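You operate a simulated robot arm through the tools that you are given. There is no shell and no other tool. Be economical: measure what you need, move in short steps, check, and stop when the job is done.

You run a simulated robot arm. Do the job below in one go: nothing can be reset, and whatever is moved stays where it is left.

TASK
Take the silver ring from the taped area of the wooden table and leave it on the middle shelf of the green rack. Put the 6-5 bronze bush from the clear part of the wooden table on the top shelf of the black shelf unit and the 2-1 bronze bush on the green disc. Do these in any order.
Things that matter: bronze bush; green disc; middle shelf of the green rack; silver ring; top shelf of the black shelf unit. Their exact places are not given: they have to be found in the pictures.

The check looks at the end state, three seconds after you hand in, the way a careful person would. Anything else that was tipped, shoved, dropped, spilled or broken makes it a failure.

THE ROBOT
A 6-joint arm with a two-finger gripper on a trunk, on a base that drives. Base frame: it is fixed to the floor where the robot stands at the start and does not move with it; the origin is under the middle of the robot, x ahead of it, y to its left, z up; the surface under the hand at the start is at about z = 910. Units: mm, degrees, N and s.
Its first joint turns from -166.0 to 166.0 degrees. Places, roughly: bronze bush [1000, -750, 1000]; middle shelf of the green rack [300, 1900, 1000]; silver ring (5x5x2 cm) [500, -200, 900]; top shelf of the black shelf unit [800, 300, 900]. Payload 1.71 kg.
Tool frame: the origin (TCP) lies between the finger pads and is the grasp point; the fingertips stand 20 mm ahead of it; z points along the fingers, y is the line along which they close. Largest opening 96 mm; the body of the gripper starts 113 mm behind the TCP.
Orientation is told as [roll, pitch, yaw] about the base's x, y, z axes, in that order, counted from this pose: with the fingers straight down and closing along the base's y, the tool's x points along the base's -x, its y along +y and its z along -z.

THE INTERFACE
- The arm moves only by the tool servo_tool. Its argument "targets" is a list of rows, each a list of 6 numbers: the shift along the base's x, y, z in mm, then the turn, a rotation vector about the base's x, y, z in degrees. In form: [[x, y, z, ax, ay, az], ...]. A call has 1 to 20 rows; each row shifts and turns the commanded pose from where the row before left it. "claw" is the gripper command, from -1 (fully open) to 1 (shut), values between in proportion, set as the call begins (left out, the last holds). Each row takes 0.2 s and may step no farther than 50 mm and 8.6 degrees from the row before; otherwise, or with a gripper value out of range, the whole call is refused. A pose out of reach is approached as far as the arm can. The call stops where the force on the tool passes 40 N (or 10 N more than at its start, if that is more) or the arm is blocked; 0.2 s more then pass. The fingers move at their own pace (about 45 mm/s each) and stop on an object; they squeeze with about 32 N. The grip force told is the motor's: it shows also when the fingers shut on nothing. Time passes only in rows, and 0.2 s behind the last, so rows that do not move let the fingers close. The reply holds the time, the measured pose of the TCP, the force on the tool along the base axes, the opening and the grip force, in the units named above and with some noise, with the torque about the TCP (base axes, N m) and any sound that the robot's microphone picked up.
- Cameras (640 x 400 px; columns grow to the right, rows downward): "scene" is now at [61.9, 172.6, 1568.6]; the picture's right is [-0.51, -0.86, 0.01], its down [-0.64, 0.38, -0.67] and it looks along [0.57, -0.35, -0.74] (base axes); focal length 250 px, centre (320, 200). "wrist" rides on the gripper at [66, 14, -145] in the tool frame; the picture's right is [-0.21, 0.98, 0.00], its down [-0.88, -0.18, -0.45] and it looks along [-0.44, -0.09, 0.90] (tool axes); focal length 275 px, centre (320, 200).
- grab_frame(camera): a new picture of that camera. It takes no simulated time.
- move_column(by): slides the trunk up (or, below 0, down) by that many mm; the arm and the scene camera ride with it, the base frame stays. It gives what a move gives, with no picture.
- steer(legs): drives the robot by 1 to 6 legs, each [ahead, turn to the left] in mm and degrees, along the robot's own axes; the way and the turn of a leg run together, so that a leg with both is an arc; at most 1500 mm and 180 degrees a leg. The arm and the cameras ride along, it lands a little off, and it stops where it bumps. It gives what a move gives.
- turn_head(pan, tilt): turns the head with the scene camera to pan (to the left, within 143 degrees either way) and tilt (down, from -29 to 69), counted from straight ahead of the robot. It gives what a move gives.
- locate(camera, pixels): for up to 12 pixels [column, row] of the newest picture of that camera ("zoom" is the newest enlarged one), the place [x, y, z] in the base frame of the surface seen there, good to about 2 mm. It takes no simulated time.
- close_up(camera, box): a new picture of the part [left, top, right, bottom] of that camera's present view, enlarged. It takes no simulated time.
- hand_in(): hands the job in; it is judged then, once.

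Keep the steps short. Do not move on a guess: measure, check each grasp and each placing, and mend mistakes. In all there are 110 turns and 82 pictures (those below and enlarged ones count). Leave the gripper open and the arm clear of the work at the hand-in unless told otherwise, and finish with a single line.

The tools are called after ">>>" by a JSON object that holds its "api" and its "payload". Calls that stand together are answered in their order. servo_tool: Moves the arm, as the interface text tells. Its arguments: {"type":"object","properties":{"targets":{"type":"array","items":{"type":"array","items":{"type":"number"}}},"claw":{"type":"number"}},"required":["targets"]} The other tools are called the same way: move_column (by) slides the trunk up or down; steer (legs) drives the base; turn_head (pan, tilt) turns the head that bears the scene camera; grab_frame (camera) takes a picture; locate (camera, pixels) gives the place of the surface under pixels of a picture; close_up (camera, box) takes an enlarged picture of a part of a camera's view; hand_in () hands the job in.

At the start:

```text
time: 0.0
position: [471.0, -408.4, 1127.4]
tcp_rot: [0.0, 0.1, 0.0]
ft_force: [-0.2, 0.4, -0.7]
moment: [0.02, 0.01, -0.01]
opening: 96.1
gripper_force: 0.0
trunk travel left (down, up): [-175.0, 215.0]
robot x, y, heading: [-0.7, 1.4, 0.1]
head pan, tilt: [-30.9, 47.0]
```

scene: 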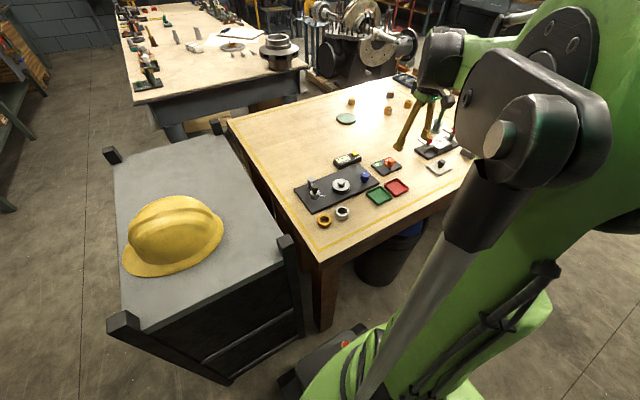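
wrist: 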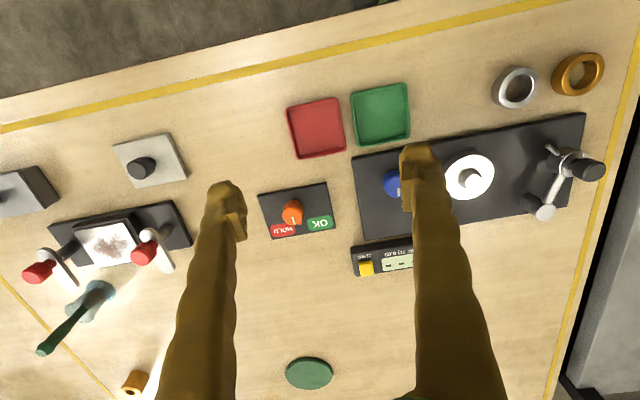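

I see the silver ring at scene (342,213), the green disc at (346,118) and small bushes near (351–410, 95–110). I'll zoom in on the bushes and locate the key things.

>>> {"api": "close_up", "payload": {"camera": "scene", "box": [320, 80, 440, 155]}}

>>> {"api": "locate", "payload": {"camera": "scene", "pixels": [[342, 213], [346, 118], [351, 101], [390, 95], [387, 110], [407, 104], [140, 180], [240, 290], [280, 240], [170, 200], [325, 219], [115, 155]]}}

>>> {"api": "locate", "payload": {"camera": "wrist", "pixels": [[516, 73], [506, 104], [502, 90], [578, 60], [534, 90], [309, 373], [137, 380], [540, 130], [560, 20]]}}

```text
5.33 times, centred on (380, 118) of scene
```

zoom: 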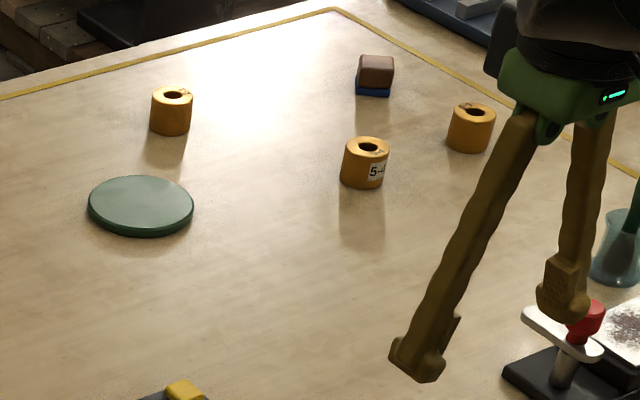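

```text
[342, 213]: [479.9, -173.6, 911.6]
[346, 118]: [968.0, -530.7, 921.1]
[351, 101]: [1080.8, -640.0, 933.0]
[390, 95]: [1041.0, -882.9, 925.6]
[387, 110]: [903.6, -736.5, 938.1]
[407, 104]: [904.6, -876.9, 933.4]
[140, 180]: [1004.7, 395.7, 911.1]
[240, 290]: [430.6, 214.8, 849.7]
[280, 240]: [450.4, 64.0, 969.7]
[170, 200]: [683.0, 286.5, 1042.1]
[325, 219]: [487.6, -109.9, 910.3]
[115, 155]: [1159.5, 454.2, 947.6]
```

```text
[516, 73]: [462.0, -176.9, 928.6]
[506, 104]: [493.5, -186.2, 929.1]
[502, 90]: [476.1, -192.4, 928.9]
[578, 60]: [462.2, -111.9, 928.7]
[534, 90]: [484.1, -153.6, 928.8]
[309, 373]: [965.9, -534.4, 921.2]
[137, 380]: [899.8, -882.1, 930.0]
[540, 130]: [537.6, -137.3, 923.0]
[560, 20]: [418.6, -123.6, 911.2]
```

Three bushes stand on the table; one label starts "5-". I'll look around: to the left for the green rack, and to the right side of the table.

>>> {"api": "turn_head", "payload": {"pan": 80, "tilt": 25}}

>>> {"api": "grab_frame", "payload": {"camera": "scene"}}

>>> {"api": "turn_head", "payload": {"pan": -85, "tilt": 35}}

>>> {"api": "grab_frame", "payload": {"camera": "scene"}}

```text
time: 1.9
position: [454.1, -407.0, 1134.9]
tcp_rot: [0.0, -0.8, 0.0]
ft_force: [1.3, 0.5, 0.2]
moment: [0.01, 0.02, 0.02]
opening: 96.1
gripper_force: 0.1
trunk travel left (down, up): [-175.0, 215.0]
robot x, y, heading: [0.5, -3.1, -0.1]
head pan, tilt: [80.0, 25.0]
```

```text
78 pictures are left
```

scene: 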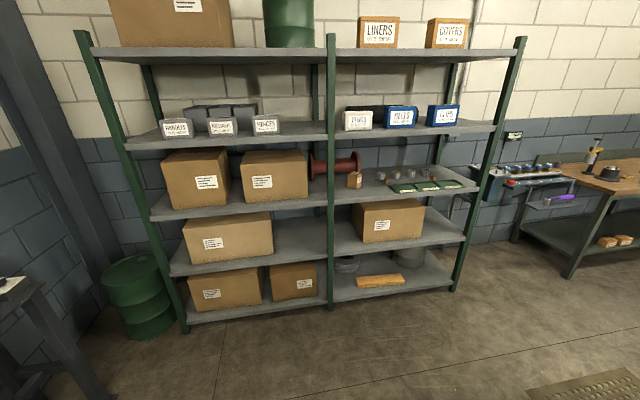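

```text
time: 4.4
position: [455.0, -408.3, 1133.7]
tcp_rot: [0.1, -0.8, 0.0]
ft_force: [-0.5, 0.2, 0.0]
moment: [-0.02, 0.0, -0.02]
opening: 95.9
gripper_force: 0.2
trunk travel left (down, up): [-175.0, 215.0]
robot x, y, heading: [0.2, -0.5, 0.1]
head pan, tilt: [-85.0, 35.0]
```

```text
77 pictures are left
```

scene: 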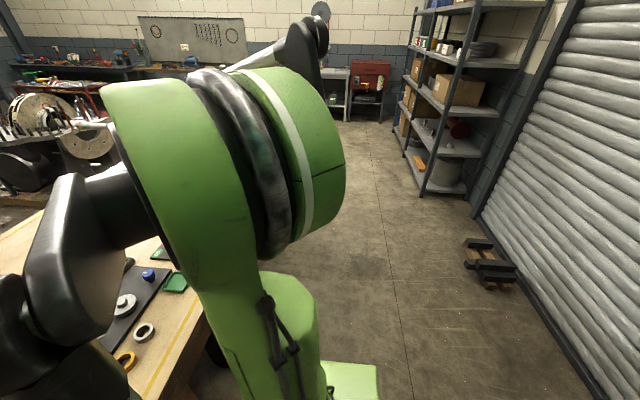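

The green rack is at left; its middle shelf holds parts. First the ring: I'll enlarge the ring region in the wrist view.

>>> {"api": "close_up", "payload": {"camera": "wrist", "box": [460, 20, 620, 120]}}

>>> {"api": "turn_head", "payload": {"pan": 20, "tilt": 50}}

>>> {"api": "grab_frame", "payload": {"camera": "scene"}}

```text
4.00 times, centred on (540, 70) of wrist
```

zoom: 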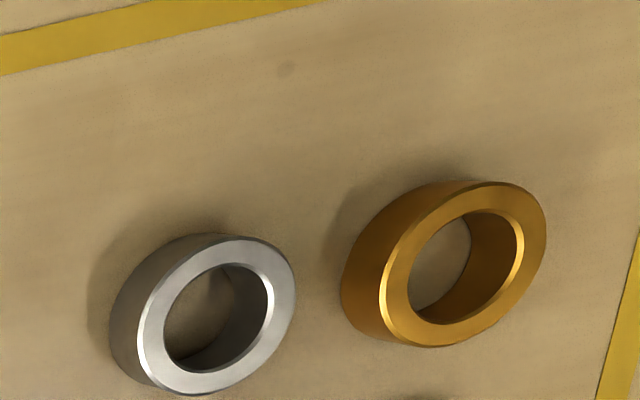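

```text
time: 6.2
position: [454.5, -408.7, 1134.6]
tcp_rot: [0.0, -0.8, 0.0]
ft_force: [0.1, 0.2, 0.2]
moment: [-0.03, 0.02, -0.02]
opening: 96.0
gripper_force: 0.0
trunk travel left (down, up): [-175.0, 215.0]
robot x, y, heading: [-1.8, -0.4, -0.0]
head pan, tilt: [20.0, 50.0]
```

```text
75 pictures are left
```

scene: 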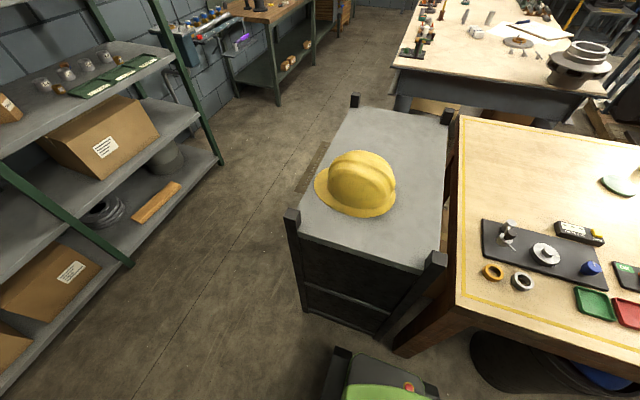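

>>> {"api": "locate", "payload": {"camera": "zoom", "pixels": [[150, 330], [283, 290], [230, 250], [190, 380], [395, 290], [535, 230]]}}

>>> {"api": "locate", "payload": {"camera": "scene", "pixels": [[523, 281], [481, 256], [530, 270], [555, 275], [350, 120], [420, 130], [310, 225], [410, 245], [385, 210], [320, 195], [470, 120], [460, 300]]}}

>>> {"api": "close_up", "payload": {"camera": "scene", "box": [470, 210, 630, 310]}}

```text
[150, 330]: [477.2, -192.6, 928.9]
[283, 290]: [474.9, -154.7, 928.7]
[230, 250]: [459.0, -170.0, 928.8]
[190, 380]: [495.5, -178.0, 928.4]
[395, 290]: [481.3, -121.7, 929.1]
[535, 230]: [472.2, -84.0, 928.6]
```

```text
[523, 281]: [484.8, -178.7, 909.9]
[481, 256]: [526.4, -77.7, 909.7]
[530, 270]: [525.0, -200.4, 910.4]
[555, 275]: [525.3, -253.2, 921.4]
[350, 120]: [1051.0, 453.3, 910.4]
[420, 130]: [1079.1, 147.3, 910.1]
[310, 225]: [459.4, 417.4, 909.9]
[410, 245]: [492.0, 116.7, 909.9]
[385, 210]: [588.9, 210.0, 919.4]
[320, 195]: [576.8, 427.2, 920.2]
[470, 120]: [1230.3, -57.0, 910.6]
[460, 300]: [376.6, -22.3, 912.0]
```

```text
4.00 times, centred on (550, 260) of scene
```

zoom: 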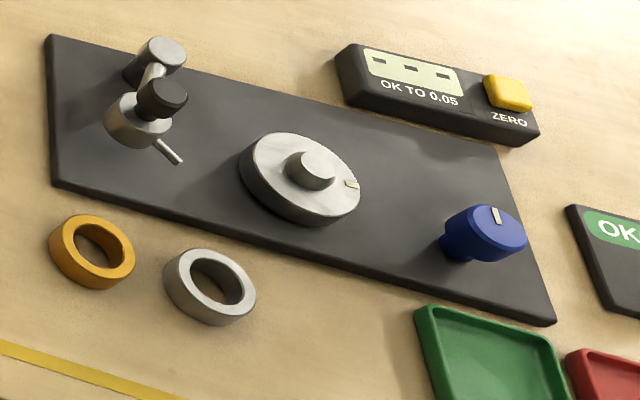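

Ring centre is about (477,-173), top z 929. I'll approach with the hand yawed 45° so the fingers clear the bronze ring and the black plate. First go above it.

>>> {"api": "servo_tool", "payload": {"claw": -1, "targets": [[4, 39, -15, 0, 0, 7.5], [4, 39, -15, 0, 0, 7.5], [4, 39, -15, 0, 0, 7.5], [4, 39, -15, 0, 0, 7.5], [4, 39, -15, 0, 0, 7.5], [3, 40, -15, 0, 0, 7.5], [0, 0, 0, 0, 0, 0]]}}

>>> {"api": "locate", "payload": {"camera": "zoom", "pixels": [[215, 240], [280, 258], [175, 285], [250, 295], [205, 250], [215, 318], [55, 250], [130, 255]]}}

>>> {"api": "grab_frame", "payload": {"camera": "wrist"}}

```text
time: 7.8
position: [475.9, -173.8, 1044.4]
tcp_rot: [-0.1, -0.8, 45.1]
ft_force: [-0.1, -0.1, 0.0]
moment: [-0.03, 0.0, -0.01]
opening: 96.3
gripper_force: 0.1
trunk travel left (down, up): [-175.0, 215.0]
robot x, y, heading: [1.7, -0.0, -0.2]
head pan, tilt: [20.0, 50.0]
```

```text
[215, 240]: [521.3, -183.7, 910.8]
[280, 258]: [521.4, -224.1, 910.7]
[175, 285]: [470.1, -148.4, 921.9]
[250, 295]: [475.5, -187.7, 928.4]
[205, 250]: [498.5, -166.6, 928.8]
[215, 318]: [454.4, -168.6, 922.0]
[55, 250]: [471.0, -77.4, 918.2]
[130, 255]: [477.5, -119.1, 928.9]
```

```text
73 pictures are left
```

wrist: 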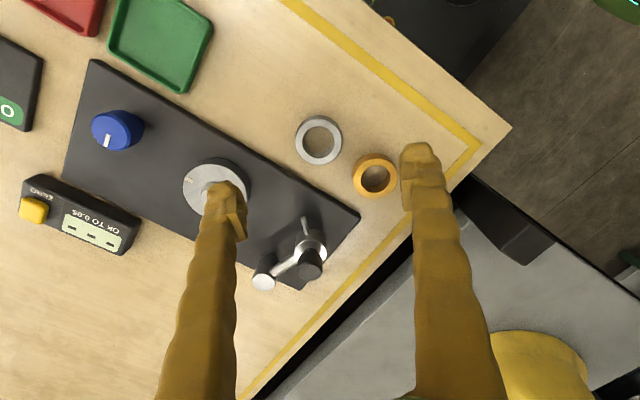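

The point below the TCP projects to about (320,136), on the ring at (319,140). I'll narrow the fingers to about 64 mm and descend to z≈933.

>>> {"api": "servo_tool", "payload": {"claw": -0.33, "targets": [[1, 0, 0, 0, 0, 0], [0, 0, 0, 0, 0, 0], [0, 0, -25, 0, 0, 0], [0, 0, -25, 0, 0, 0], [0, 0, -25, 0, 0, 0], [0, 0, -15, 0, 0, 0], [0, 0, 0, 0, 0, 0]]}}

>>> {"api": "grab_frame", "payload": {"camera": "wrist"}}

```text
time: 9.4
position: [477.9, -172.4, 953.4]
tcp_rot: [0.0, -0.8, 45.0]
ft_force: [0.4, 0.1, 0.4]
moment: [0.04, -0.01, -0.01]
opening: 64.1
gripper_force: 0.0
trunk travel left (down, up): [-175.0, 215.0]
robot x, y, heading: [-2.6, 1.7, -0.0]
head pan, tilt: [20.0, 50.0]
```

```text
72 pictures are left
```

wrist: 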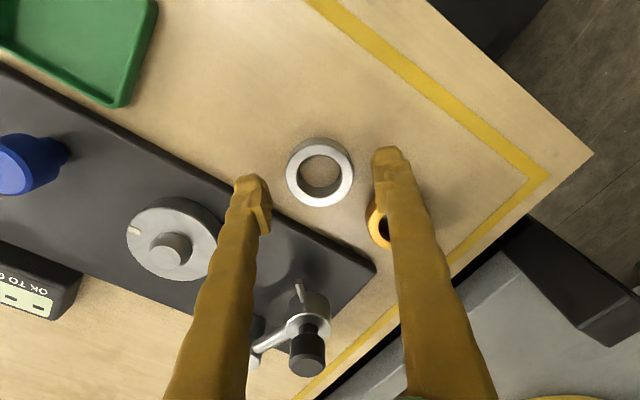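

Ring at (320,173) sits between the fingers. Descend 20 mm and close.

>>> {"api": "servo_tool", "payload": {"targets": [[0, 0, -10, 0, 0, 0], [0, 0, -9, 0, 0, 0], [0, 0, 0, 0, 0, 0]]}}

>>> {"api": "servo_tool", "payload": {"claw": 1, "targets": [[0, 0, 0, 0, 0, 0], [0, 0, 0, 0, 0, 0], [0, 0, 0, 0, 0, 0], [0, 0, 0, 0, 0, 0]]}}

>>> {"api": "servo_tool", "payload": {"targets": [[0, 0, 30, 0, 0, 0], [0, 0, 40, 0, 0, 0], [0, 0, 40, 0, 0, 0], [0, 0, 40, 0, 0, 0], [0, 0, 30, 0, 0, 0]]}}

>>> {"api": "grab_frame", "payload": {"camera": "wrist"}}

```text
time: 10.2
position: [479.2, -173.3, 935.0]
tcp_rot: [0.0, -0.9, 45.0]
ft_force: [0.4, -0.4, 0.2]
moment: [0.03, 0.02, -0.02]
opening: 63.7
gripper_force: 0.2
trunk travel left (down, up): [-175.0, 215.0]
robot x, y, heading: [0.8, -1.4, -0.1]
head pan, tilt: [20.0, 50.0]
```

```text
time: 11.2
position: [478.7, -173.5, 934.9]
tcp_rot: [0.1, -0.9, 45.0]
ft_force: [-0.3, -0.4, -1.3]
moment: [-0.03, 0.03, 0.01]
opening: 44.4
gripper_force: 31.8
trunk travel left (down, up): [-175.0, 215.0]
robot x, y, heading: [2.4, -1.0, -0.1]
head pan, tilt: [20.0, 50.0]
```

```text
time: 12.4
position: [479.3, -173.7, 1114.9]
tcp_rot: [-0.1, -0.8, 45.1]
ft_force: [0.2, -0.5, -1.7]
moment: [-0.02, 0.01, 0.02]
opening: 44.5
gripper_force: 31.9
trunk travel left (down, up): [-175.0, 215.0]
robot x, y, heading: [2.3, 3.2, 0.2]
head pan, tilt: [20.0, 50.0]
```

```text
71 pictures are left
```

wrist: 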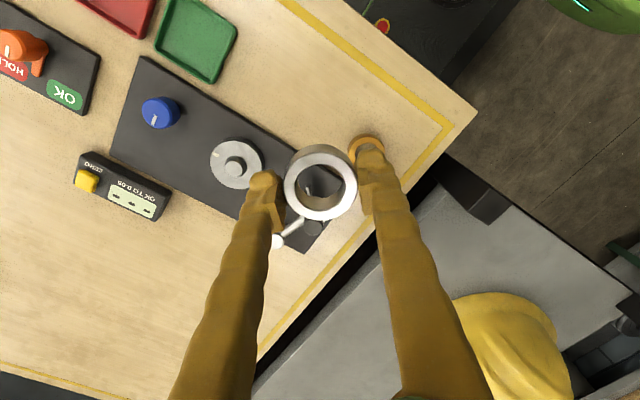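

Ring is held. Now measure the rack: head toward it.

>>> {"api": "turn_head", "payload": {"pan": 75, "tilt": 30}}

>>> {"api": "grab_frame", "payload": {"camera": "scene"}}

>>> {"api": "close_up", "payload": {"camera": "scene", "box": [280, 60, 480, 185]}}

```text
time: 13.7
position: [479.0, -173.5, 1114.8]
tcp_rot: [-0.1, -0.8, 45.0]
ft_force: [-0.2, -0.4, -1.0]
moment: [-0.01, 0.02, 0.0]
opening: 44.5
gripper_force: 31.5
trunk travel left (down, up): [-175.0, 215.0]
robot x, y, heading: [-0.9, -4.5, -0.1]
head pan, tilt: [75.0, 30.0]
```

```text
70 pictures are left
```

scene: 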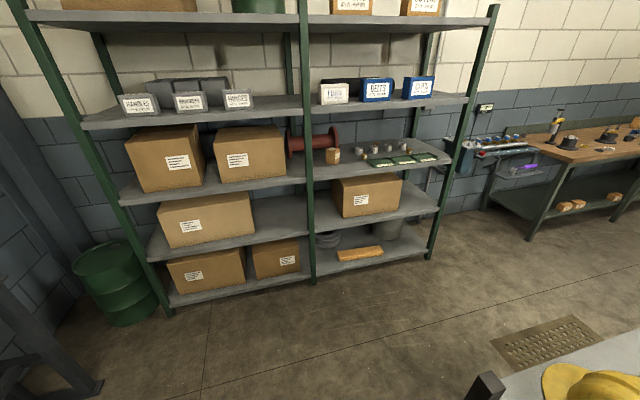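

```text
3.20 times, centred on (380, 122) of scene
```

zoom: 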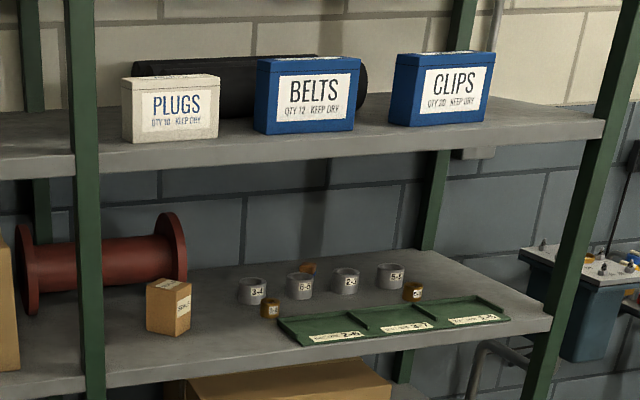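

>>> {"api": "locate", "payload": {"camera": "zoom", "pixels": [[225, 335], [225, 370], [168, 330], [262, 310], [290, 330], [230, 155], [225, 305], [253, 290], [90, 380], [545, 325], [300, 350], [300, 160]]}}

>>> {"api": "locate", "payload": {"camera": "scene", "pixels": [[312, 285], [430, 258], [170, 310], [492, 385], [520, 360], [310, 110], [455, 100], [400, 165], [370, 208], [560, 340], [350, 300], [316, 105]]}}

```text
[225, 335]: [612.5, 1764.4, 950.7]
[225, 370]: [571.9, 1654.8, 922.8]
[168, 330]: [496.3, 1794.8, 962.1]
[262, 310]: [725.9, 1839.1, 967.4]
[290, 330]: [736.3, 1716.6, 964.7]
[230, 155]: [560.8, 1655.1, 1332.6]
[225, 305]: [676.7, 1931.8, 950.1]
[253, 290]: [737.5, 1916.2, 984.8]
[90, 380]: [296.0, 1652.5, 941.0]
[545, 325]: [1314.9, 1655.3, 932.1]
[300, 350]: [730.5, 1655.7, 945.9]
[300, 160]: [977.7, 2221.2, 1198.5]
```

```text
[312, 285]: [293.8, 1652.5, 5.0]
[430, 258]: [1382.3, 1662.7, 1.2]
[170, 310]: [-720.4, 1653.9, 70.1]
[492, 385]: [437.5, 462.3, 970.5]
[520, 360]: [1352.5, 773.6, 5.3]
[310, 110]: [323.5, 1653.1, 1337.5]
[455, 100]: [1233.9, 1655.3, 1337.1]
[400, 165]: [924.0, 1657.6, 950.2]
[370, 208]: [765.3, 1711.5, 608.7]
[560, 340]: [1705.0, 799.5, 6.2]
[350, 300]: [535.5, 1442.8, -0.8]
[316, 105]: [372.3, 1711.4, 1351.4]
```

Shelf surface z≈950, front edge y≈1655, shelf above at about z 1305 underside; free spot near (620,1730). I need the hand's height above the TCP to judge clearance: look at the arm.

>>> {"api": "turn_head", "payload": {"pan": -20, "tilt": 35}}

>>> {"api": "grab_frame", "payload": {"camera": "scene"}}

```text
time: 15.4
position: [479.7, -173.6, 1114.7]
tcp_rot: [0.0, -0.7, 45.0]
ft_force: [-0.6, 0.2, -1.1]
moment: [0.01, 0.0, 0.01]
opening: 44.1
gripper_force: 32.0
trunk travel left (down, up): [-175.0, 215.0]
robot x, y, heading: [-1.6, 2.1, 0.0]
head pan, tilt: [-20.0, 35.0]
```

```text
68 pictures are left
```

scene: 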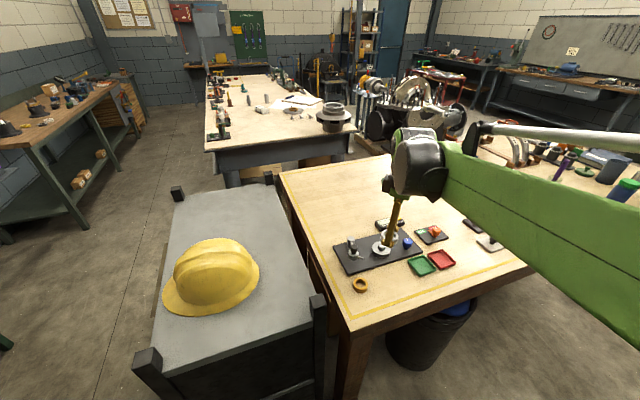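

>>> {"api": "close_up", "payload": {"camera": "scene", "box": [360, 110, 488, 270]}}

>>> {"api": "locate", "payload": {"camera": "scene", "pixels": [[415, 128], [400, 130], [420, 165], [400, 195], [440, 145], [420, 199], [398, 165], [445, 165], [390, 183]]}}

```text
2.50 times, centred on (424, 190) of scene
```

zoom: 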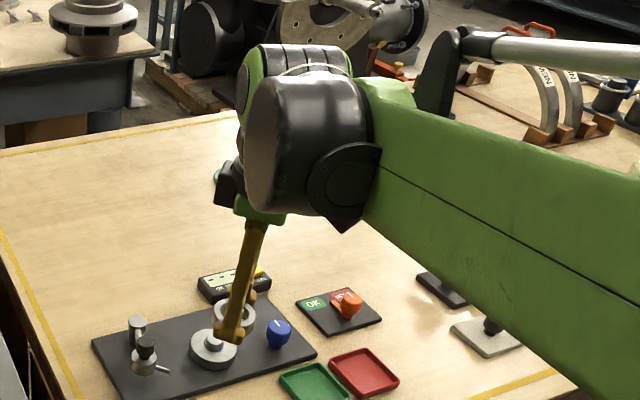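

```text
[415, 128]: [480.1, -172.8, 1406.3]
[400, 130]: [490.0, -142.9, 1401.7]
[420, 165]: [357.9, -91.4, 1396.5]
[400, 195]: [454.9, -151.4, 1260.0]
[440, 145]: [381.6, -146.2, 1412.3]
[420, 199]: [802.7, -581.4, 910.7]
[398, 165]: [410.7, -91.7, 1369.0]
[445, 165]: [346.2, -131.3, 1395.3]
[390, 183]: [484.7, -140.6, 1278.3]
```

The wrist tops out ~297 mm above the TCP, so I'll tilt the hand ~25° at the shelf to keep the wrist outside. First pull the arm back and up a bit, then drive into the aisle before the rack.

>>> {"api": "servo_tool", "payload": {"targets": [[-30, 0, 10, 0, 0, 0], [-40, 0, 10, 0, 0, 0], [-30, 0, 10, 0, 0, 0]]}}

>>> {"api": "steer", "payload": {"legs": [[0, 84.3], [500, 0]]}}

```text
time: 16.2
position: [379.0, -172.1, 1144.3]
tcp_rot: [0.1, -0.8, 45.0]
ft_force: [-0.1, -1.2, -0.9]
moment: [0.04, -0.05, 0.0]
opening: 44.1
gripper_force: 32.1
trunk travel left (down, up): [-175.0, 215.0]
robot x, y, heading: [-0.1, -3.0, 0.1]
head pan, tilt: [-20.0, 35.0]
```

```text
time: 25.6
position: [264.7, 860.3, 1144.5]
tcp_rot: [0.0, -0.9, 128.9]
ft_force: [-0.3, 0.5, -1.4]
moment: [-0.06, 0.02, -0.01]
opening: 44.2
gripper_force: 31.7
trunk travel left (down, up): [-175.0, 215.0]
robot x, y, heading: [50.9, 500.4, 84.2]
head pan, tilt: [-20.0, 35.0]
```

>>> {"api": "steer", "payload": {"legs": [[480, 0]]}}

>>> {"api": "turn_head", "payload": {"pan": -25, "tilt": 35}}

>>> {"api": "grab_frame", "payload": {"camera": "scene"}}

```text
time: 29.3
position: [313.9, 1311.5, 1152.0]
tcp_rot: [-0.6, -1.5, 128.6]
ft_force: [-0.4, 0.3, -1.4]
moment: [-0.04, -0.01, -0.01]
opening: 44.0
gripper_force: 32.0
trunk travel left (down, up): [-175.0, 215.0]
robot x, y, heading: [103.4, 972.5, 84.0]
head pan, tilt: [-20.0, 35.0]
```

```text
time: 29.9
position: [312.3, 1305.4, 1152.4]
tcp_rot: [-0.9, -1.7, 128.5]
ft_force: [1.0, -0.3, -1.1]
moment: [0.0, -0.04, 0.0]
opening: 44.3
gripper_force: 32.4
trunk travel left (down, up): [-175.0, 215.0]
robot x, y, heading: [100.6, 972.4, 83.9]
head pan, tilt: [-25.0, 35.0]
```

```text
66 pictures are left
```

scene: 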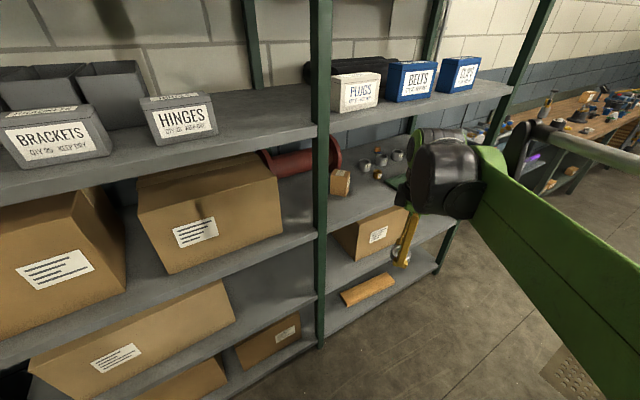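

Now swing to before the free spot, hand yawed to 90° and tilted 25° forward.

>>> {"api": "servo_tool", "payload": {"targets": [[40, 25, -10, 0, 0, -6.4], [40, 25, -10, 0, 0, -6.4], [40, 25, -10, 0, 0, -6.4], [40, 25, -10, 0, 0, -6.4], [40, 25, -10, 0, 0, -6.4], [40, 25, -10, 0, 0, -6.4], [23, 30, 0, 8.4, 0, 0], [23, 30, 0, 8.4, 0, 0], [23, 30, 0, 8.4, 0, 0], [0, 0, 0, 0, 0, 0]]}}

>>> {"api": "grab_frame", "payload": {"camera": "wrist"}}

>>> {"api": "grab_frame", "payload": {"camera": "scene"}}

```text
time: 32.1
position: [622.4, 1548.8, 1091.6]
tcp_rot: [-0.9, -26.8, 90.3]
ft_force: [1.3, -0.3, -1.2]
moment: [-0.03, 0.02, 0.01]
opening: 44.3
gripper_force: 32.5
trunk travel left (down, up): [-175.0, 215.0]
robot x, y, heading: [101.0, 975.0, 83.7]
head pan, tilt: [-25.0, 35.0]
```

```text
65 pictures are left
```

wrist: 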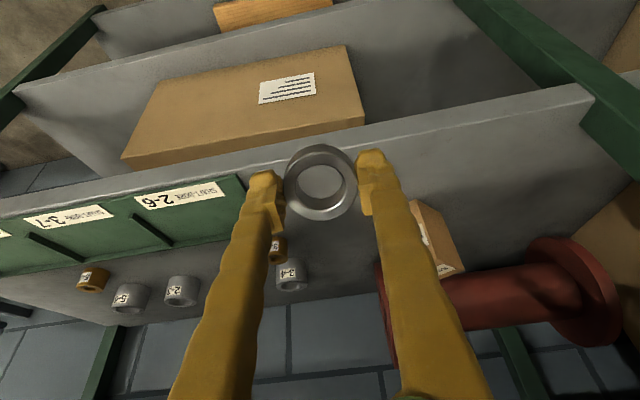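

```text
64 pictures are left
```

scene: 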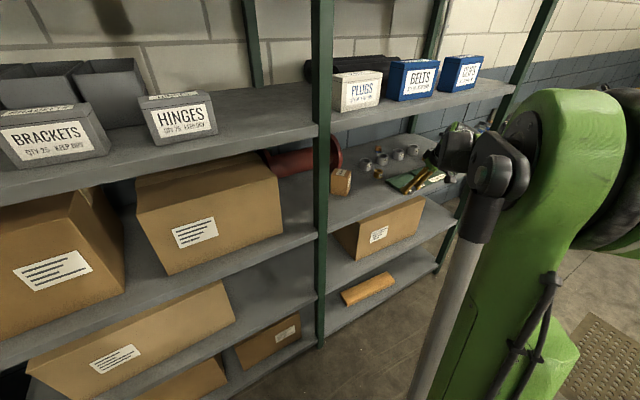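

Locate the bounds of the free gap in the wrist picture.

>>> {"api": "locate", "payload": {"camera": "wrist", "pixels": [[246, 205], [240, 178], [276, 258], [425, 205], [415, 230], [350, 140], [350, 240], [330, 260], [290, 287], [470, 140]]}}

```text
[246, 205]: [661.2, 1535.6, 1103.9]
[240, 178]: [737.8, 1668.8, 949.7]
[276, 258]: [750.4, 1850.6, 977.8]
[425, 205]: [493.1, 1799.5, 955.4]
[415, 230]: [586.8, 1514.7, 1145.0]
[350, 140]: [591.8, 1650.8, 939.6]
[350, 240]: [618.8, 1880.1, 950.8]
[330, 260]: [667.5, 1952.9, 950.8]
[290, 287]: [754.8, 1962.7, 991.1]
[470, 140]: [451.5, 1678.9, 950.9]
```

Gap runs x≈500–737. Lower in the aisle to z≈1016, then move in to y≈1705.

>>> {"api": "servo_tool", "payload": {"targets": [[0, 0, -38, 0, 0, 0], [0, 0, -37, 0, 0, 0], [0, 40, 0, 0, 0, 0], [0, 40, 0, 0, 0, 0], [0, 40, 0, 0, 0, 0], [0, 36, 0, 0, 0, 0], [0, 0, 0, 0, 0, 0]]}}

>>> {"api": "grab_frame", "payload": {"camera": "wrist"}}

>>> {"api": "close_up", "payload": {"camera": "scene", "box": [320, 60, 520, 220]}}

```text
time: 33.7
position: [621.6, 1706.1, 1015.7]
tcp_rot: [-0.9, -26.8, 90.2]
ft_force: [-0.3, -0.2, -0.9]
moment: [-0.06, 0.02, 0.0]
opening: 44.4
gripper_force: 31.6
trunk travel left (down, up): [-175.0, 215.0]
robot x, y, heading: [99.3, 976.0, 83.6]
head pan, tilt: [-25.0, 35.0]
```

```text
63 pictures are left
```

wrist: 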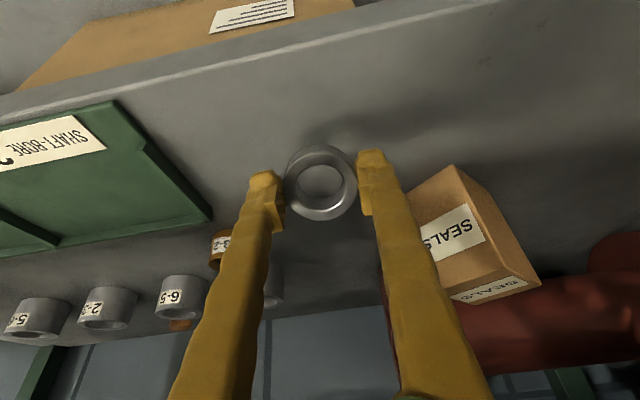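

```text
2.50 times, centred on (420, 140) of scene
```

zoom: 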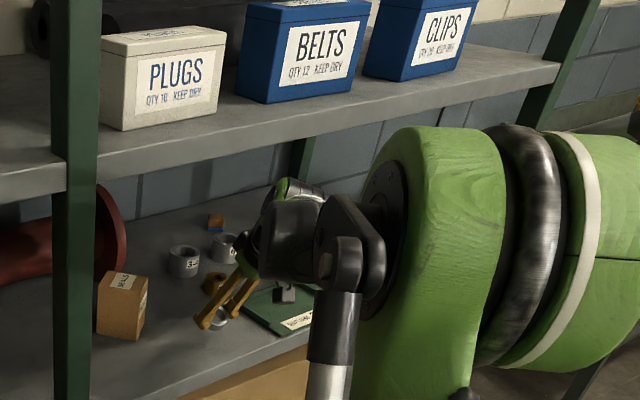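

Clear. Lower until light contact (expected at z≈985).

>>> {"api": "servo_tool", "payload": {"targets": [[0, 0, -15, 0, 0, 0], [0, 0, -10, 0, 0, 0], [0, 0, -4, 0, 0, 0], [0, 0, -2, 0, 0, 0], [0, 0, 0, 0, 0, 0]]}}

```text
time: 34.9
position: [621.5, 1704.4, 984.7]
tcp_rot: [-1.0, -26.8, 90.2]
ft_force: [-0.1, -0.1, -0.6]
moment: [0.0, 0.01, 0.0]
opening: 44.4
gripper_force: 32.3
trunk travel left (down, up): [-175.0, 215.0]
robot x, y, heading: [99.2, 976.2, 83.9]
head pan, tilt: [-25.0, 35.0]
```

>>> {"api": "servo_tool", "payload": {"targets": [[0, 0, -2, 0, 0, 0], [0, 0, -1, 0, 0, 0], [0, 0, 0, 0, 0, 0]]}}

>>> {"api": "servo_tool", "payload": {"claw": -0.3, "targets": [[0, 0, 0, 0, 0, 0], [0, 0, 0, 0, 0, 0], [0, 0, 0, 0, 0, 0], [0, 0, 0, 0, 0, 0]]}}

>>> {"api": "grab_frame", "payload": {"camera": "wrist"}}

```text
time: 35.7
position: [622.4, 1704.8, 981.4]
tcp_rot: [-1.0, -26.8, 90.1]
ft_force: [0.1, 0.0, -0.9]
moment: [-0.04, 0.02, -0.02]
opening: 44.2
gripper_force: 31.9
trunk travel left (down, up): [-175.0, 215.0]
robot x, y, heading: [102.2, 976.0, 83.9]
head pan, tilt: [-25.0, 35.0]
```

```text
time: 36.7
position: [621.0, 1706.2, 982.9]
tcp_rot: [-1.0, -26.7, 90.2]
ft_force: [-0.8, 0.1, 1.1]
moment: [0.02, -0.01, -0.01]
opening: 62.2
gripper_force: 0.1
trunk travel left (down, up): [-175.0, 215.0]
robot x, y, heading: [98.2, 979.9, 83.6]
head pan, tilt: [-25.0, 35.0]
```

```text
61 pictures are left
```

wrist: 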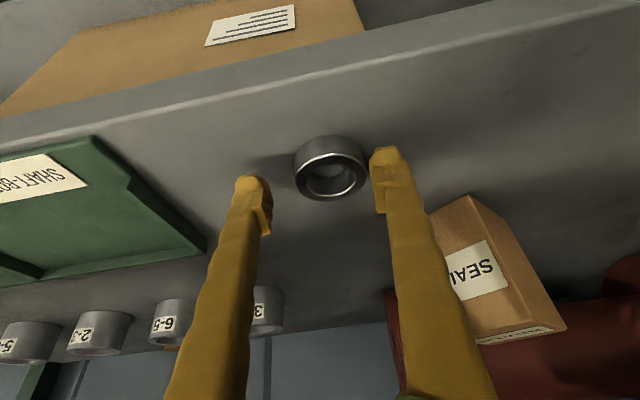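

Ring lies flat on the shelf. Open a bit more and back out along the tool axis, then out to the aisle.

>>> {"api": "servo_tool", "payload": {"claw": -0.6, "targets": [[0, 0, 0, 0, 0, 0], [0, 0, 0, 0, 0, 0], [0, -10, 20, 0, 0, 0], [0, -20, 15, 0, 0, 0], [0, -40, 0, 0, 0, 0], [0, -45, 0, 0, 0, 0], [0, -45, 20, 0, 0, 0], [-20, -40, 20, 0, 0, 0]]}}

>>> {"api": "close_up", "payload": {"camera": "wrist", "box": [160, 120, 480, 320]}}

```text
time: 38.5
position: [602.2, 1505.3, 1058.3]
tcp_rot: [-0.9, -26.8, 90.2]
ft_force: [0.1, -0.2, 0.6]
moment: [-0.02, 0.08, 0.03]
opening: 76.6
gripper_force: 0.1
trunk travel left (down, up): [-175.0, 215.0]
robot x, y, heading: [102.2, 973.9, 84.1]
head pan, tilt: [-25.0, 35.0]
```

```text
2.00 times, centred on (320, 220) of wrist
```

zoom: 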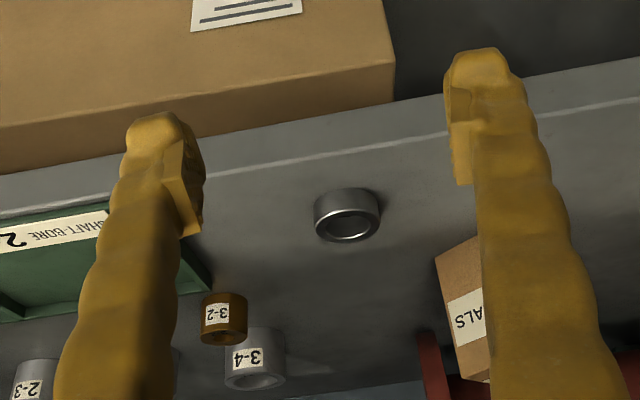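

The ring is placed flat. Untilt and pull the arm in, then back away and drive to the table's right half.

>>> {"api": "servo_tool", "payload": {"claw": -1, "targets": [[-35, -25, 20, -6.7, 0, 0], [-35, -25, 20, -6.7, 0, 0], [-35, -25, 20, -6.7, 0, 0], [-40, -25, 10, -6.7, 0, 0], [-40, -25, 10, 0, 0, 0], [-40, -25, 10, 0, 0, 0]]}}

>>> {"api": "steer", "payload": {"legs": [[-980, 0], [0, -174]]}}

>>> {"api": "turn_head", "payload": {"pan": 0, "tilt": 40}}

>>> {"api": "grab_frame", "payload": {"camera": "scene"}}

```text
time: 39.9
position: [377.1, 1352.8, 1149.5]
tcp_rot: [-0.7, -0.1, 90.2]
ft_force: [0.4, -0.5, -0.6]
moment: [0.06, 0.04, 0.02]
opening: 96.0
gripper_force: 0.0
trunk travel left (down, up): [-175.0, 215.0]
robot x, y, heading: [103.6, 974.8, 83.6]
head pan, tilt: [-25.0, 35.0]
```

```text
time: 51.4
position: [450.6, -18.5, 1156.4]
tcp_rot: [-0.9, -1.0, 33.5]
ft_force: [0.5, 0.4, 0.5]
moment: [-0.03, 0.04, -0.01]
opening: 95.7
gripper_force: 0.1
trunk travel left (down, up): [-175.0, 215.0]
robot x, y, heading: [0.1, 17.1, 29.8]
head pan, tilt: [-25.0, 35.0]
stopped in leg 2: the robot was blocked; the commanded pose is now the measured one
```

```text
time: 52.3
position: [459.7, -14.4, 1152.1]
tcp_rot: [-1.0, -0.7, 33.6]
ft_force: [1.0, 0.2, -0.5]
moment: [-0.07, 0.22, 0.0]
opening: 96.3
gripper_force: 0.1
trunk travel left (down, up): [-175.0, 215.0]
robot x, y, heading: [1.2, 18.0, 30.1]
head pan, tilt: [0.0, 40.0]
```

```text
59 pictures are left
```

scene: 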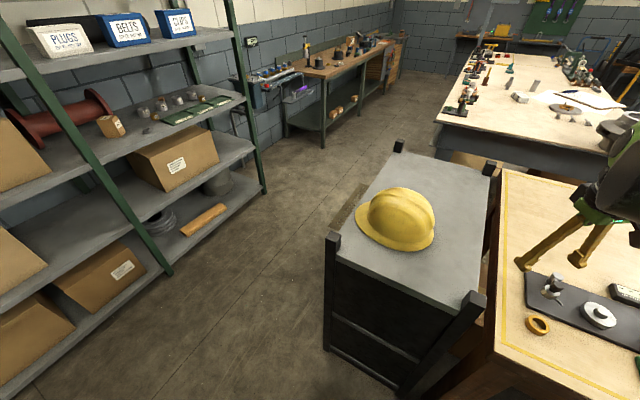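

The turn was blocked at heading 30°, presumably a base corner touched. I'll check whether the black unit has moved, comparing the posts with earlier places.

>>> {"api": "locate", "payload": {"camera": "scene", "pixels": [[334, 240], [470, 303], [399, 145], [492, 170], [430, 215], [357, 215], [497, 350], [537, 325], [508, 172]]}}

>>> {"api": "steer", "payload": {"legs": [[-120, 0]]}}

>>> {"api": "grab_frame", "payload": {"camera": "scene"}}

```text
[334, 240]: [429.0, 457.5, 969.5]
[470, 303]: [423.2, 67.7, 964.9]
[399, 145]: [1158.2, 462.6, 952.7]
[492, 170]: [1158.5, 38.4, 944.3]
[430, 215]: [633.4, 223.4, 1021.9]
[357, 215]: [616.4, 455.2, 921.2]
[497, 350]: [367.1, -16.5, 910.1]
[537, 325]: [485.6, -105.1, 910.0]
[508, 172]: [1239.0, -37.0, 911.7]
```

```text
time: 53.7
position: [347.8, -77.6, 1154.5]
tcp_rot: [-0.9, -0.9, 33.5]
ft_force: [0.3, -1.0, 0.8]
moment: [0.03, -0.05, -0.01]
opening: 96.1
gripper_force: 0.1
trunk travel left (down, up): [-175.0, 215.0]
robot x, y, heading: [-107.5, -43.4, 29.9]
head pan, tilt: [0.0, 40.0]
```

```text
58 pictures are left
```

scene: 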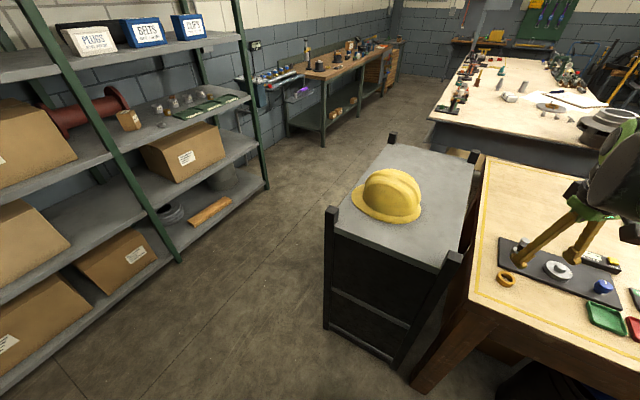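

Nothing shifted. Turn right, drive along the table front.

>>> {"api": "steer", "payload": {"legs": [[0, -120], [720, 0], [0, 90]]}}

>>> {"api": "turn_head", "payload": {"pan": 25, "tilt": 45}}

>>> {"api": "grab_frame", "payload": {"camera": "scene"}}

```text
time: 72.6
position: [266.7, -1019.5, 1154.6]
tcp_rot: [-0.9, -1.1, 3.3]
ft_force: [0.3, -0.2, -0.3]
moment: [0.0, -0.01, -0.02]
opening: 96.2
gripper_force: 0.0
trunk travel left (down, up): [-175.0, 215.0]
robot x, y, heading: [-103.2, -760.7, -0.5]
head pan, tilt: [0.0, 40.0]
```

```text
time: 73.5
position: [247.9, -1018.1, 1161.1]
tcp_rot: [-1.0, -1.9, 3.3]
ft_force: [0.0, 0.3, -0.1]
moment: [-0.03, -0.08, 0.01]
opening: 96.1
gripper_force: 0.1
trunk travel left (down, up): [-175.0, 215.0]
robot x, y, heading: [-109.9, -768.1, -0.8]
head pan, tilt: [25.0, 45.0]
```

```text
57 pictures are left
```

scene: 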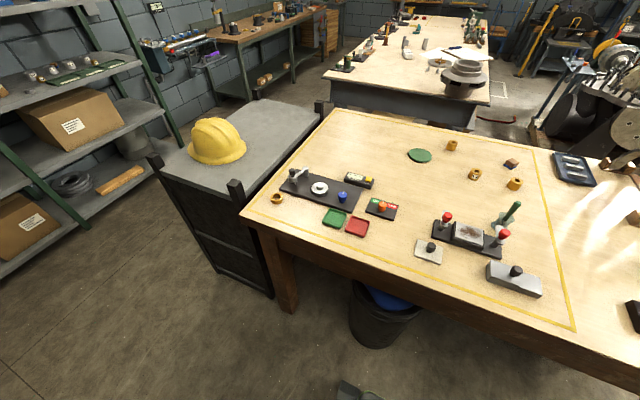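

I see bushes at (451,146), (475,174), (514,184) and something bronze at (635,217). Zoom on them and look further right.

>>> {"api": "close_up", "payload": {"camera": "scene", "box": [400, 130, 540, 215]}}

>>> {"api": "turn_head", "payload": {"pan": -10, "tilt": 40}}

>>> {"api": "grab_frame", "payload": {"camera": "scene"}}

```text
4.57 times, centred on (470, 172) of scene
```

zoom: 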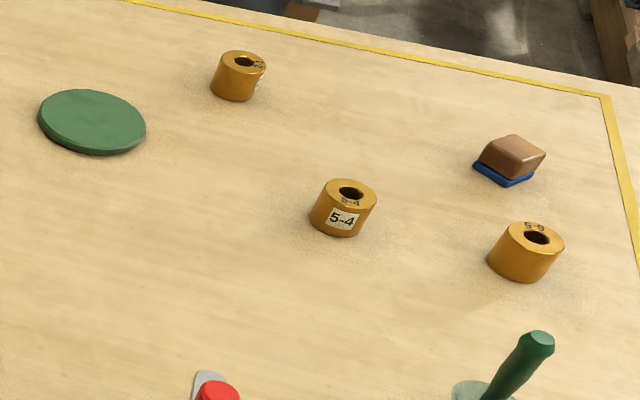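

```text
time: 74.5
position: [250.5, -1018.5, 1160.4]
tcp_rot: [-0.9, -1.7, 3.3]
ft_force: [0.1, -0.4, 0.3]
moment: [0.0, 0.05, -0.01]
opening: 95.9
gripper_force: 0.0
trunk travel left (down, up): [-175.0, 215.0]
robot x, y, heading: [-108.3, -765.5, -0.5]
head pan, tilt: [-10.0, 40.0]
```

```text
55 pictures are left
```

scene: 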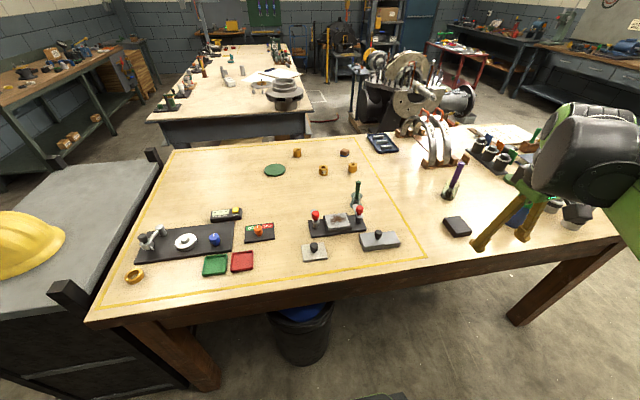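

The middle bush reads 5-4; the right one looks like 6-5 upside down. I'll check the space between base and table before driving nearer.

>>> {"api": "turn_head", "payload": {"pan": 0, "tilt": 69}}

>>> {"api": "grab_frame", "payload": {"camera": "scene"}}

```text
time: 75.4
position: [252.2, -1018.5, 1159.7]
tcp_rot: [-1.1, -1.8, 3.3]
ft_force: [-0.2, 0.8, 0.2]
moment: [0.01, -0.01, 0.02]
opening: 96.0
gripper_force: 0.0
trunk travel left (down, up): [-175.0, 215.0]
robot x, y, heading: [-105.8, -761.8, -0.3]
head pan, tilt: [0.0, 68.8]
```

```text
54 pictures are left
```

scene: 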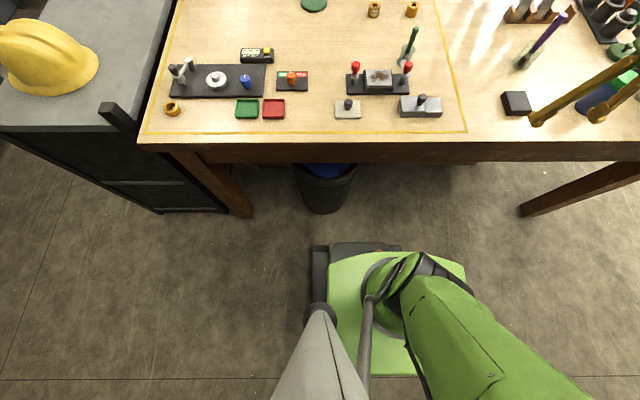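

>>> {"api": "locate", "payload": {"camera": "scene", "pixels": [[355, 246], [322, 250], [325, 210], [350, 195], [455, 262], [350, 145], [355, 160], [370, 205], [240, 215], [345, 260], [400, 250]]}}

```text
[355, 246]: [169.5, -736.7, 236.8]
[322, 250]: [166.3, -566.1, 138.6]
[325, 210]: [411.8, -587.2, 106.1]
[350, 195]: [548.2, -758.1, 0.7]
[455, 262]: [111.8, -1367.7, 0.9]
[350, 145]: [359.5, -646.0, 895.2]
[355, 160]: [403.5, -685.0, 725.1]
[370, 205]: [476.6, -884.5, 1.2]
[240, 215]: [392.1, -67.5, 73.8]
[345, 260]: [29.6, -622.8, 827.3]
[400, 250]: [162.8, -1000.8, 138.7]
```

Base front is at x≈170, the bin at x≈410. Driving 190 mm ahead keeps clear.

>>> {"api": "steer", "payload": {"legs": [[190, 0]]}}

>>> {"api": "turn_head", "payload": {"pan": 5, "tilt": 45}}

>>> {"api": "grab_frame", "payload": {"camera": "scene"}}

```text
time: 77.3
position: [435.0, -1018.7, 1162.2]
tcp_rot: [-0.9, -2.1, 3.3]
ft_force: [0.5, -0.4, 0.2]
moment: [-0.01, 0.02, 0.01]
opening: 95.8
gripper_force: 0.0
trunk travel left (down, up): [-175.0, 215.0]
robot x, y, heading: [84.3, -764.6, -0.2]
head pan, tilt: [0.0, 68.8]
```

```text
time: 78.2
position: [432.0, -1018.3, 1163.8]
tcp_rot: [-1.1, -2.3, 3.2]
ft_force: [-1.2, 0.5, -0.3]
moment: [-0.02, -0.09, 0.02]
opening: 96.1
gripper_force: 0.1
trunk travel left (down, up): [-175.0, 215.0]
robot x, y, heading: [85.9, -765.0, -0.2]
head pan, tilt: [5.0, 45.0]
```

```text
53 pictures are left
```

scene: 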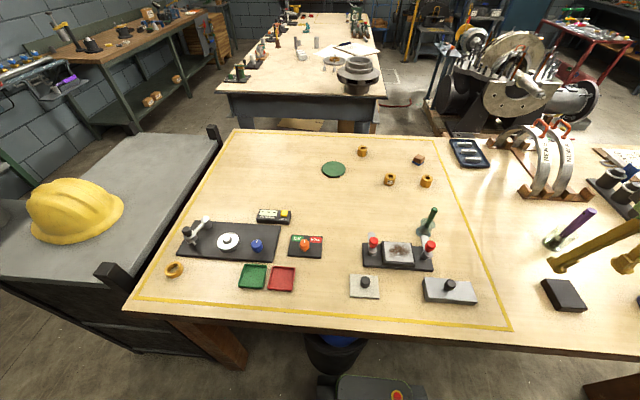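

>>> {"api": "servo_tool", "payload": {"targets": [[40, 30, 0, 0, 0, 0], [35, 35, 0, 1, 2.2, -3], [35, 35, 0, 0, 0, 0], [35, 35, 0, 0, 0, 0], [35, 35, 0, 0, 0, 0], [35, 35, 0, 0, 0, 0], [35, 35, 0, 0, 0, 0], [20, 0, 0, 0, 0, 0]]}}

>>> {"api": "grab_frame", "payload": {"camera": "wrist"}}

>>> {"api": "close_up", "payload": {"camera": "scene", "box": [310, 130, 470, 230]}}

```text
time: 80.0
position: [701.7, -777.7, 1161.9]
tcp_rot: [0.0, -0.2, 0.4]
ft_force: [0.2, -0.4, -0.5]
moment: [-0.01, -0.04, 0.0]
opening: 96.0
gripper_force: 0.0
trunk travel left (down, up): [-175.0, 215.0]
robot x, y, heading: [82.4, -764.3, -0.2]
head pan, tilt: [5.0, 45.0]
```

```text
52 pictures are left
```

wrist: 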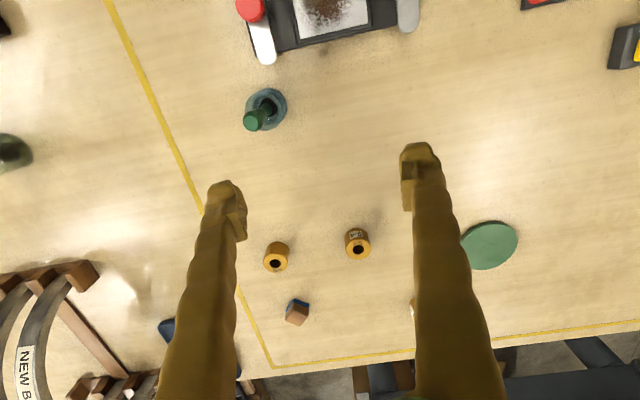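

```text
4.00 times, centred on (390, 180) of scene
```

zoom: 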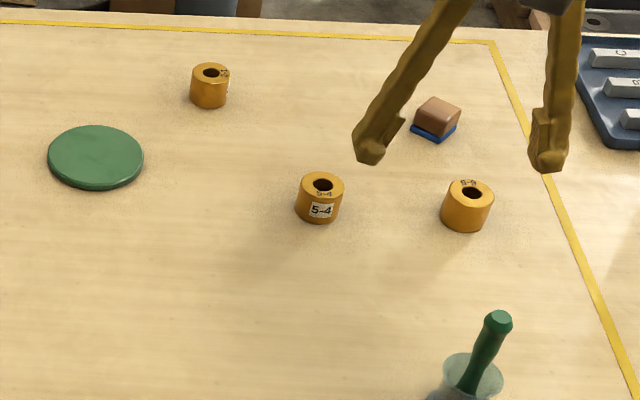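

>>> {"api": "close_up", "payload": {"camera": "wrist", "box": [240, 210, 400, 310]}}

>>> {"api": "close_up", "payload": {"camera": "scene", "box": [350, 140, 374, 155]}}

>>> {"api": "close_up", "payload": {"camera": "scene", "box": [414, 172, 438, 187]}}

```text
4.00 times, centred on (320, 260) of wrist
```

zoom: 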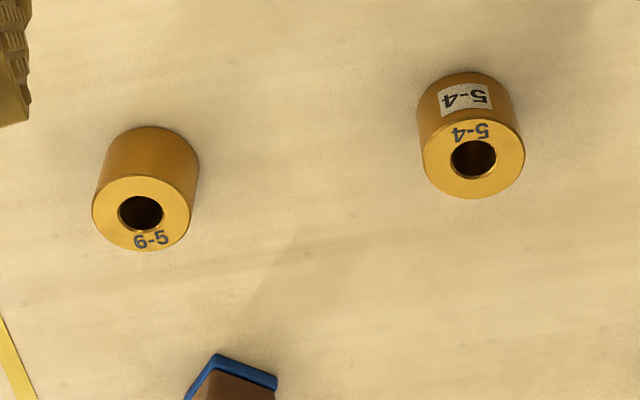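

```text
16.00 times, centred on (362, 148) of scene
```

zoom: 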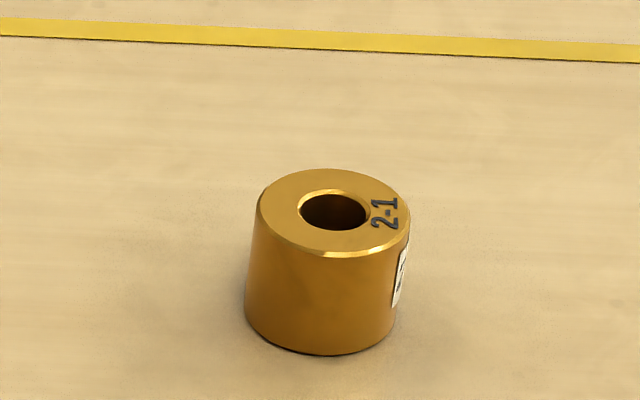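

```text
16.00 times, centred on (426, 180) of scene
```

zoom: 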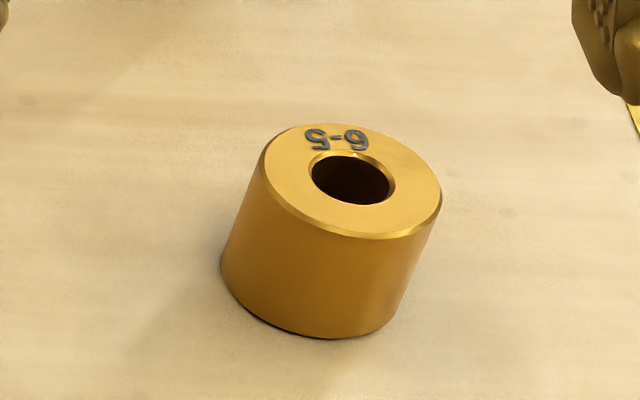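

2-1 is the far bush, 6-5 the right one. Measure 6-5 in this zoom, and the 2-1 and disc in the scene.

>>> {"api": "locate", "payload": {"camera": "zoom", "pixels": [[268, 160], [432, 215], [350, 128], [345, 235], [290, 300]]}}

>>> {"api": "close_up", "payload": {"camera": "scene", "box": [314, 140, 378, 180]}}

```text
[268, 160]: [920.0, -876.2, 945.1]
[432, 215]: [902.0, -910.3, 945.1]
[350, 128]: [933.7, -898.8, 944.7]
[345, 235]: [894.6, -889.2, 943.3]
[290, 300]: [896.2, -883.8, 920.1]
```

```text
10.00 times, centred on (346, 160) of scene
```

zoom: 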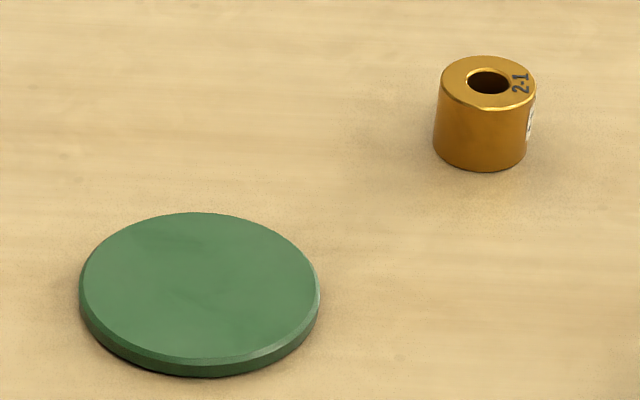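

>>> {"api": "locate", "payload": {"camera": "zoom", "pixels": [[447, 80], [534, 85], [488, 57], [480, 107], [85, 275], [316, 290], [200, 214], [205, 358], [200, 285]]}}

```text
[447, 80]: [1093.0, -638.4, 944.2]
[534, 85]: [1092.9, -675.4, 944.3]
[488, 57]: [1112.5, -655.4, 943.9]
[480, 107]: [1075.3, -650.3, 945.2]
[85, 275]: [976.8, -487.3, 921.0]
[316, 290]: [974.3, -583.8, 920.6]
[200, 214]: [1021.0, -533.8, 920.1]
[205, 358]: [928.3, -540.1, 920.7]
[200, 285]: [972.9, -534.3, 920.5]
```

2-1 bush centre ≈(1093,-657), top 945; disc centre ≈(974,-535), top 920.5. The bush is near the reach limit, so tilt the hand 20° forward, and approach above it.

>>> {"api": "servo_tool", "payload": {"claw": -0.5, "targets": [[39, 13.5, -10, 0, -2.2, 0], [39, 13.5, -10, 0, -2.2, 0], [39, 13.5, -10, 0, -2.2, 0], [39, 13.5, -12, 0, -2.2, 0], [39, 13.5, -12, 0, -2.2, 0], [39, 13.5, -15, 0, -2.2, 0], [39, 13.5, -20, 0, -2.2, 0], [39, 13.5, -20, 0, -2.2, 0], [39, 13.5, -20, 0, -2.2, 0], [0, 0, 0, 0, 0, 0]]}}

>>> {"api": "grab_frame", "payload": {"camera": "wrist"}}

```text
time: 82.2
position: [1052.0, -658.2, 1032.8]
tcp_rot: [-0.1, -20.0, 0.3]
ft_force: [0.3, 0.0, -0.2]
moment: [-0.03, 0.02, 0.0]
opening: 72.2
gripper_force: 0.1
trunk travel left (down, up): [-175.0, 215.0]
robot x, y, heading: [85.9, -767.5, -0.2]
head pan, tilt: [5.0, 45.0]
```

```text
46 pictures are left
```

wrist: 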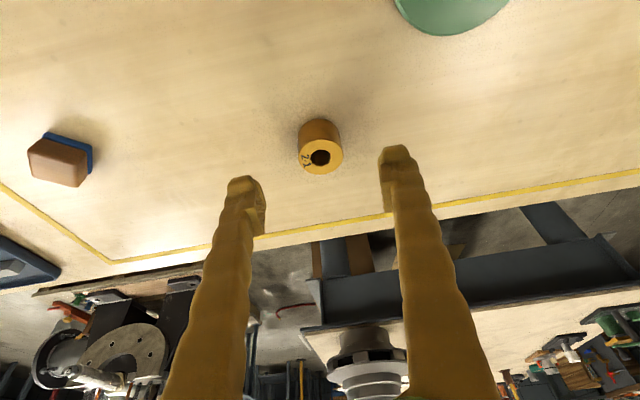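

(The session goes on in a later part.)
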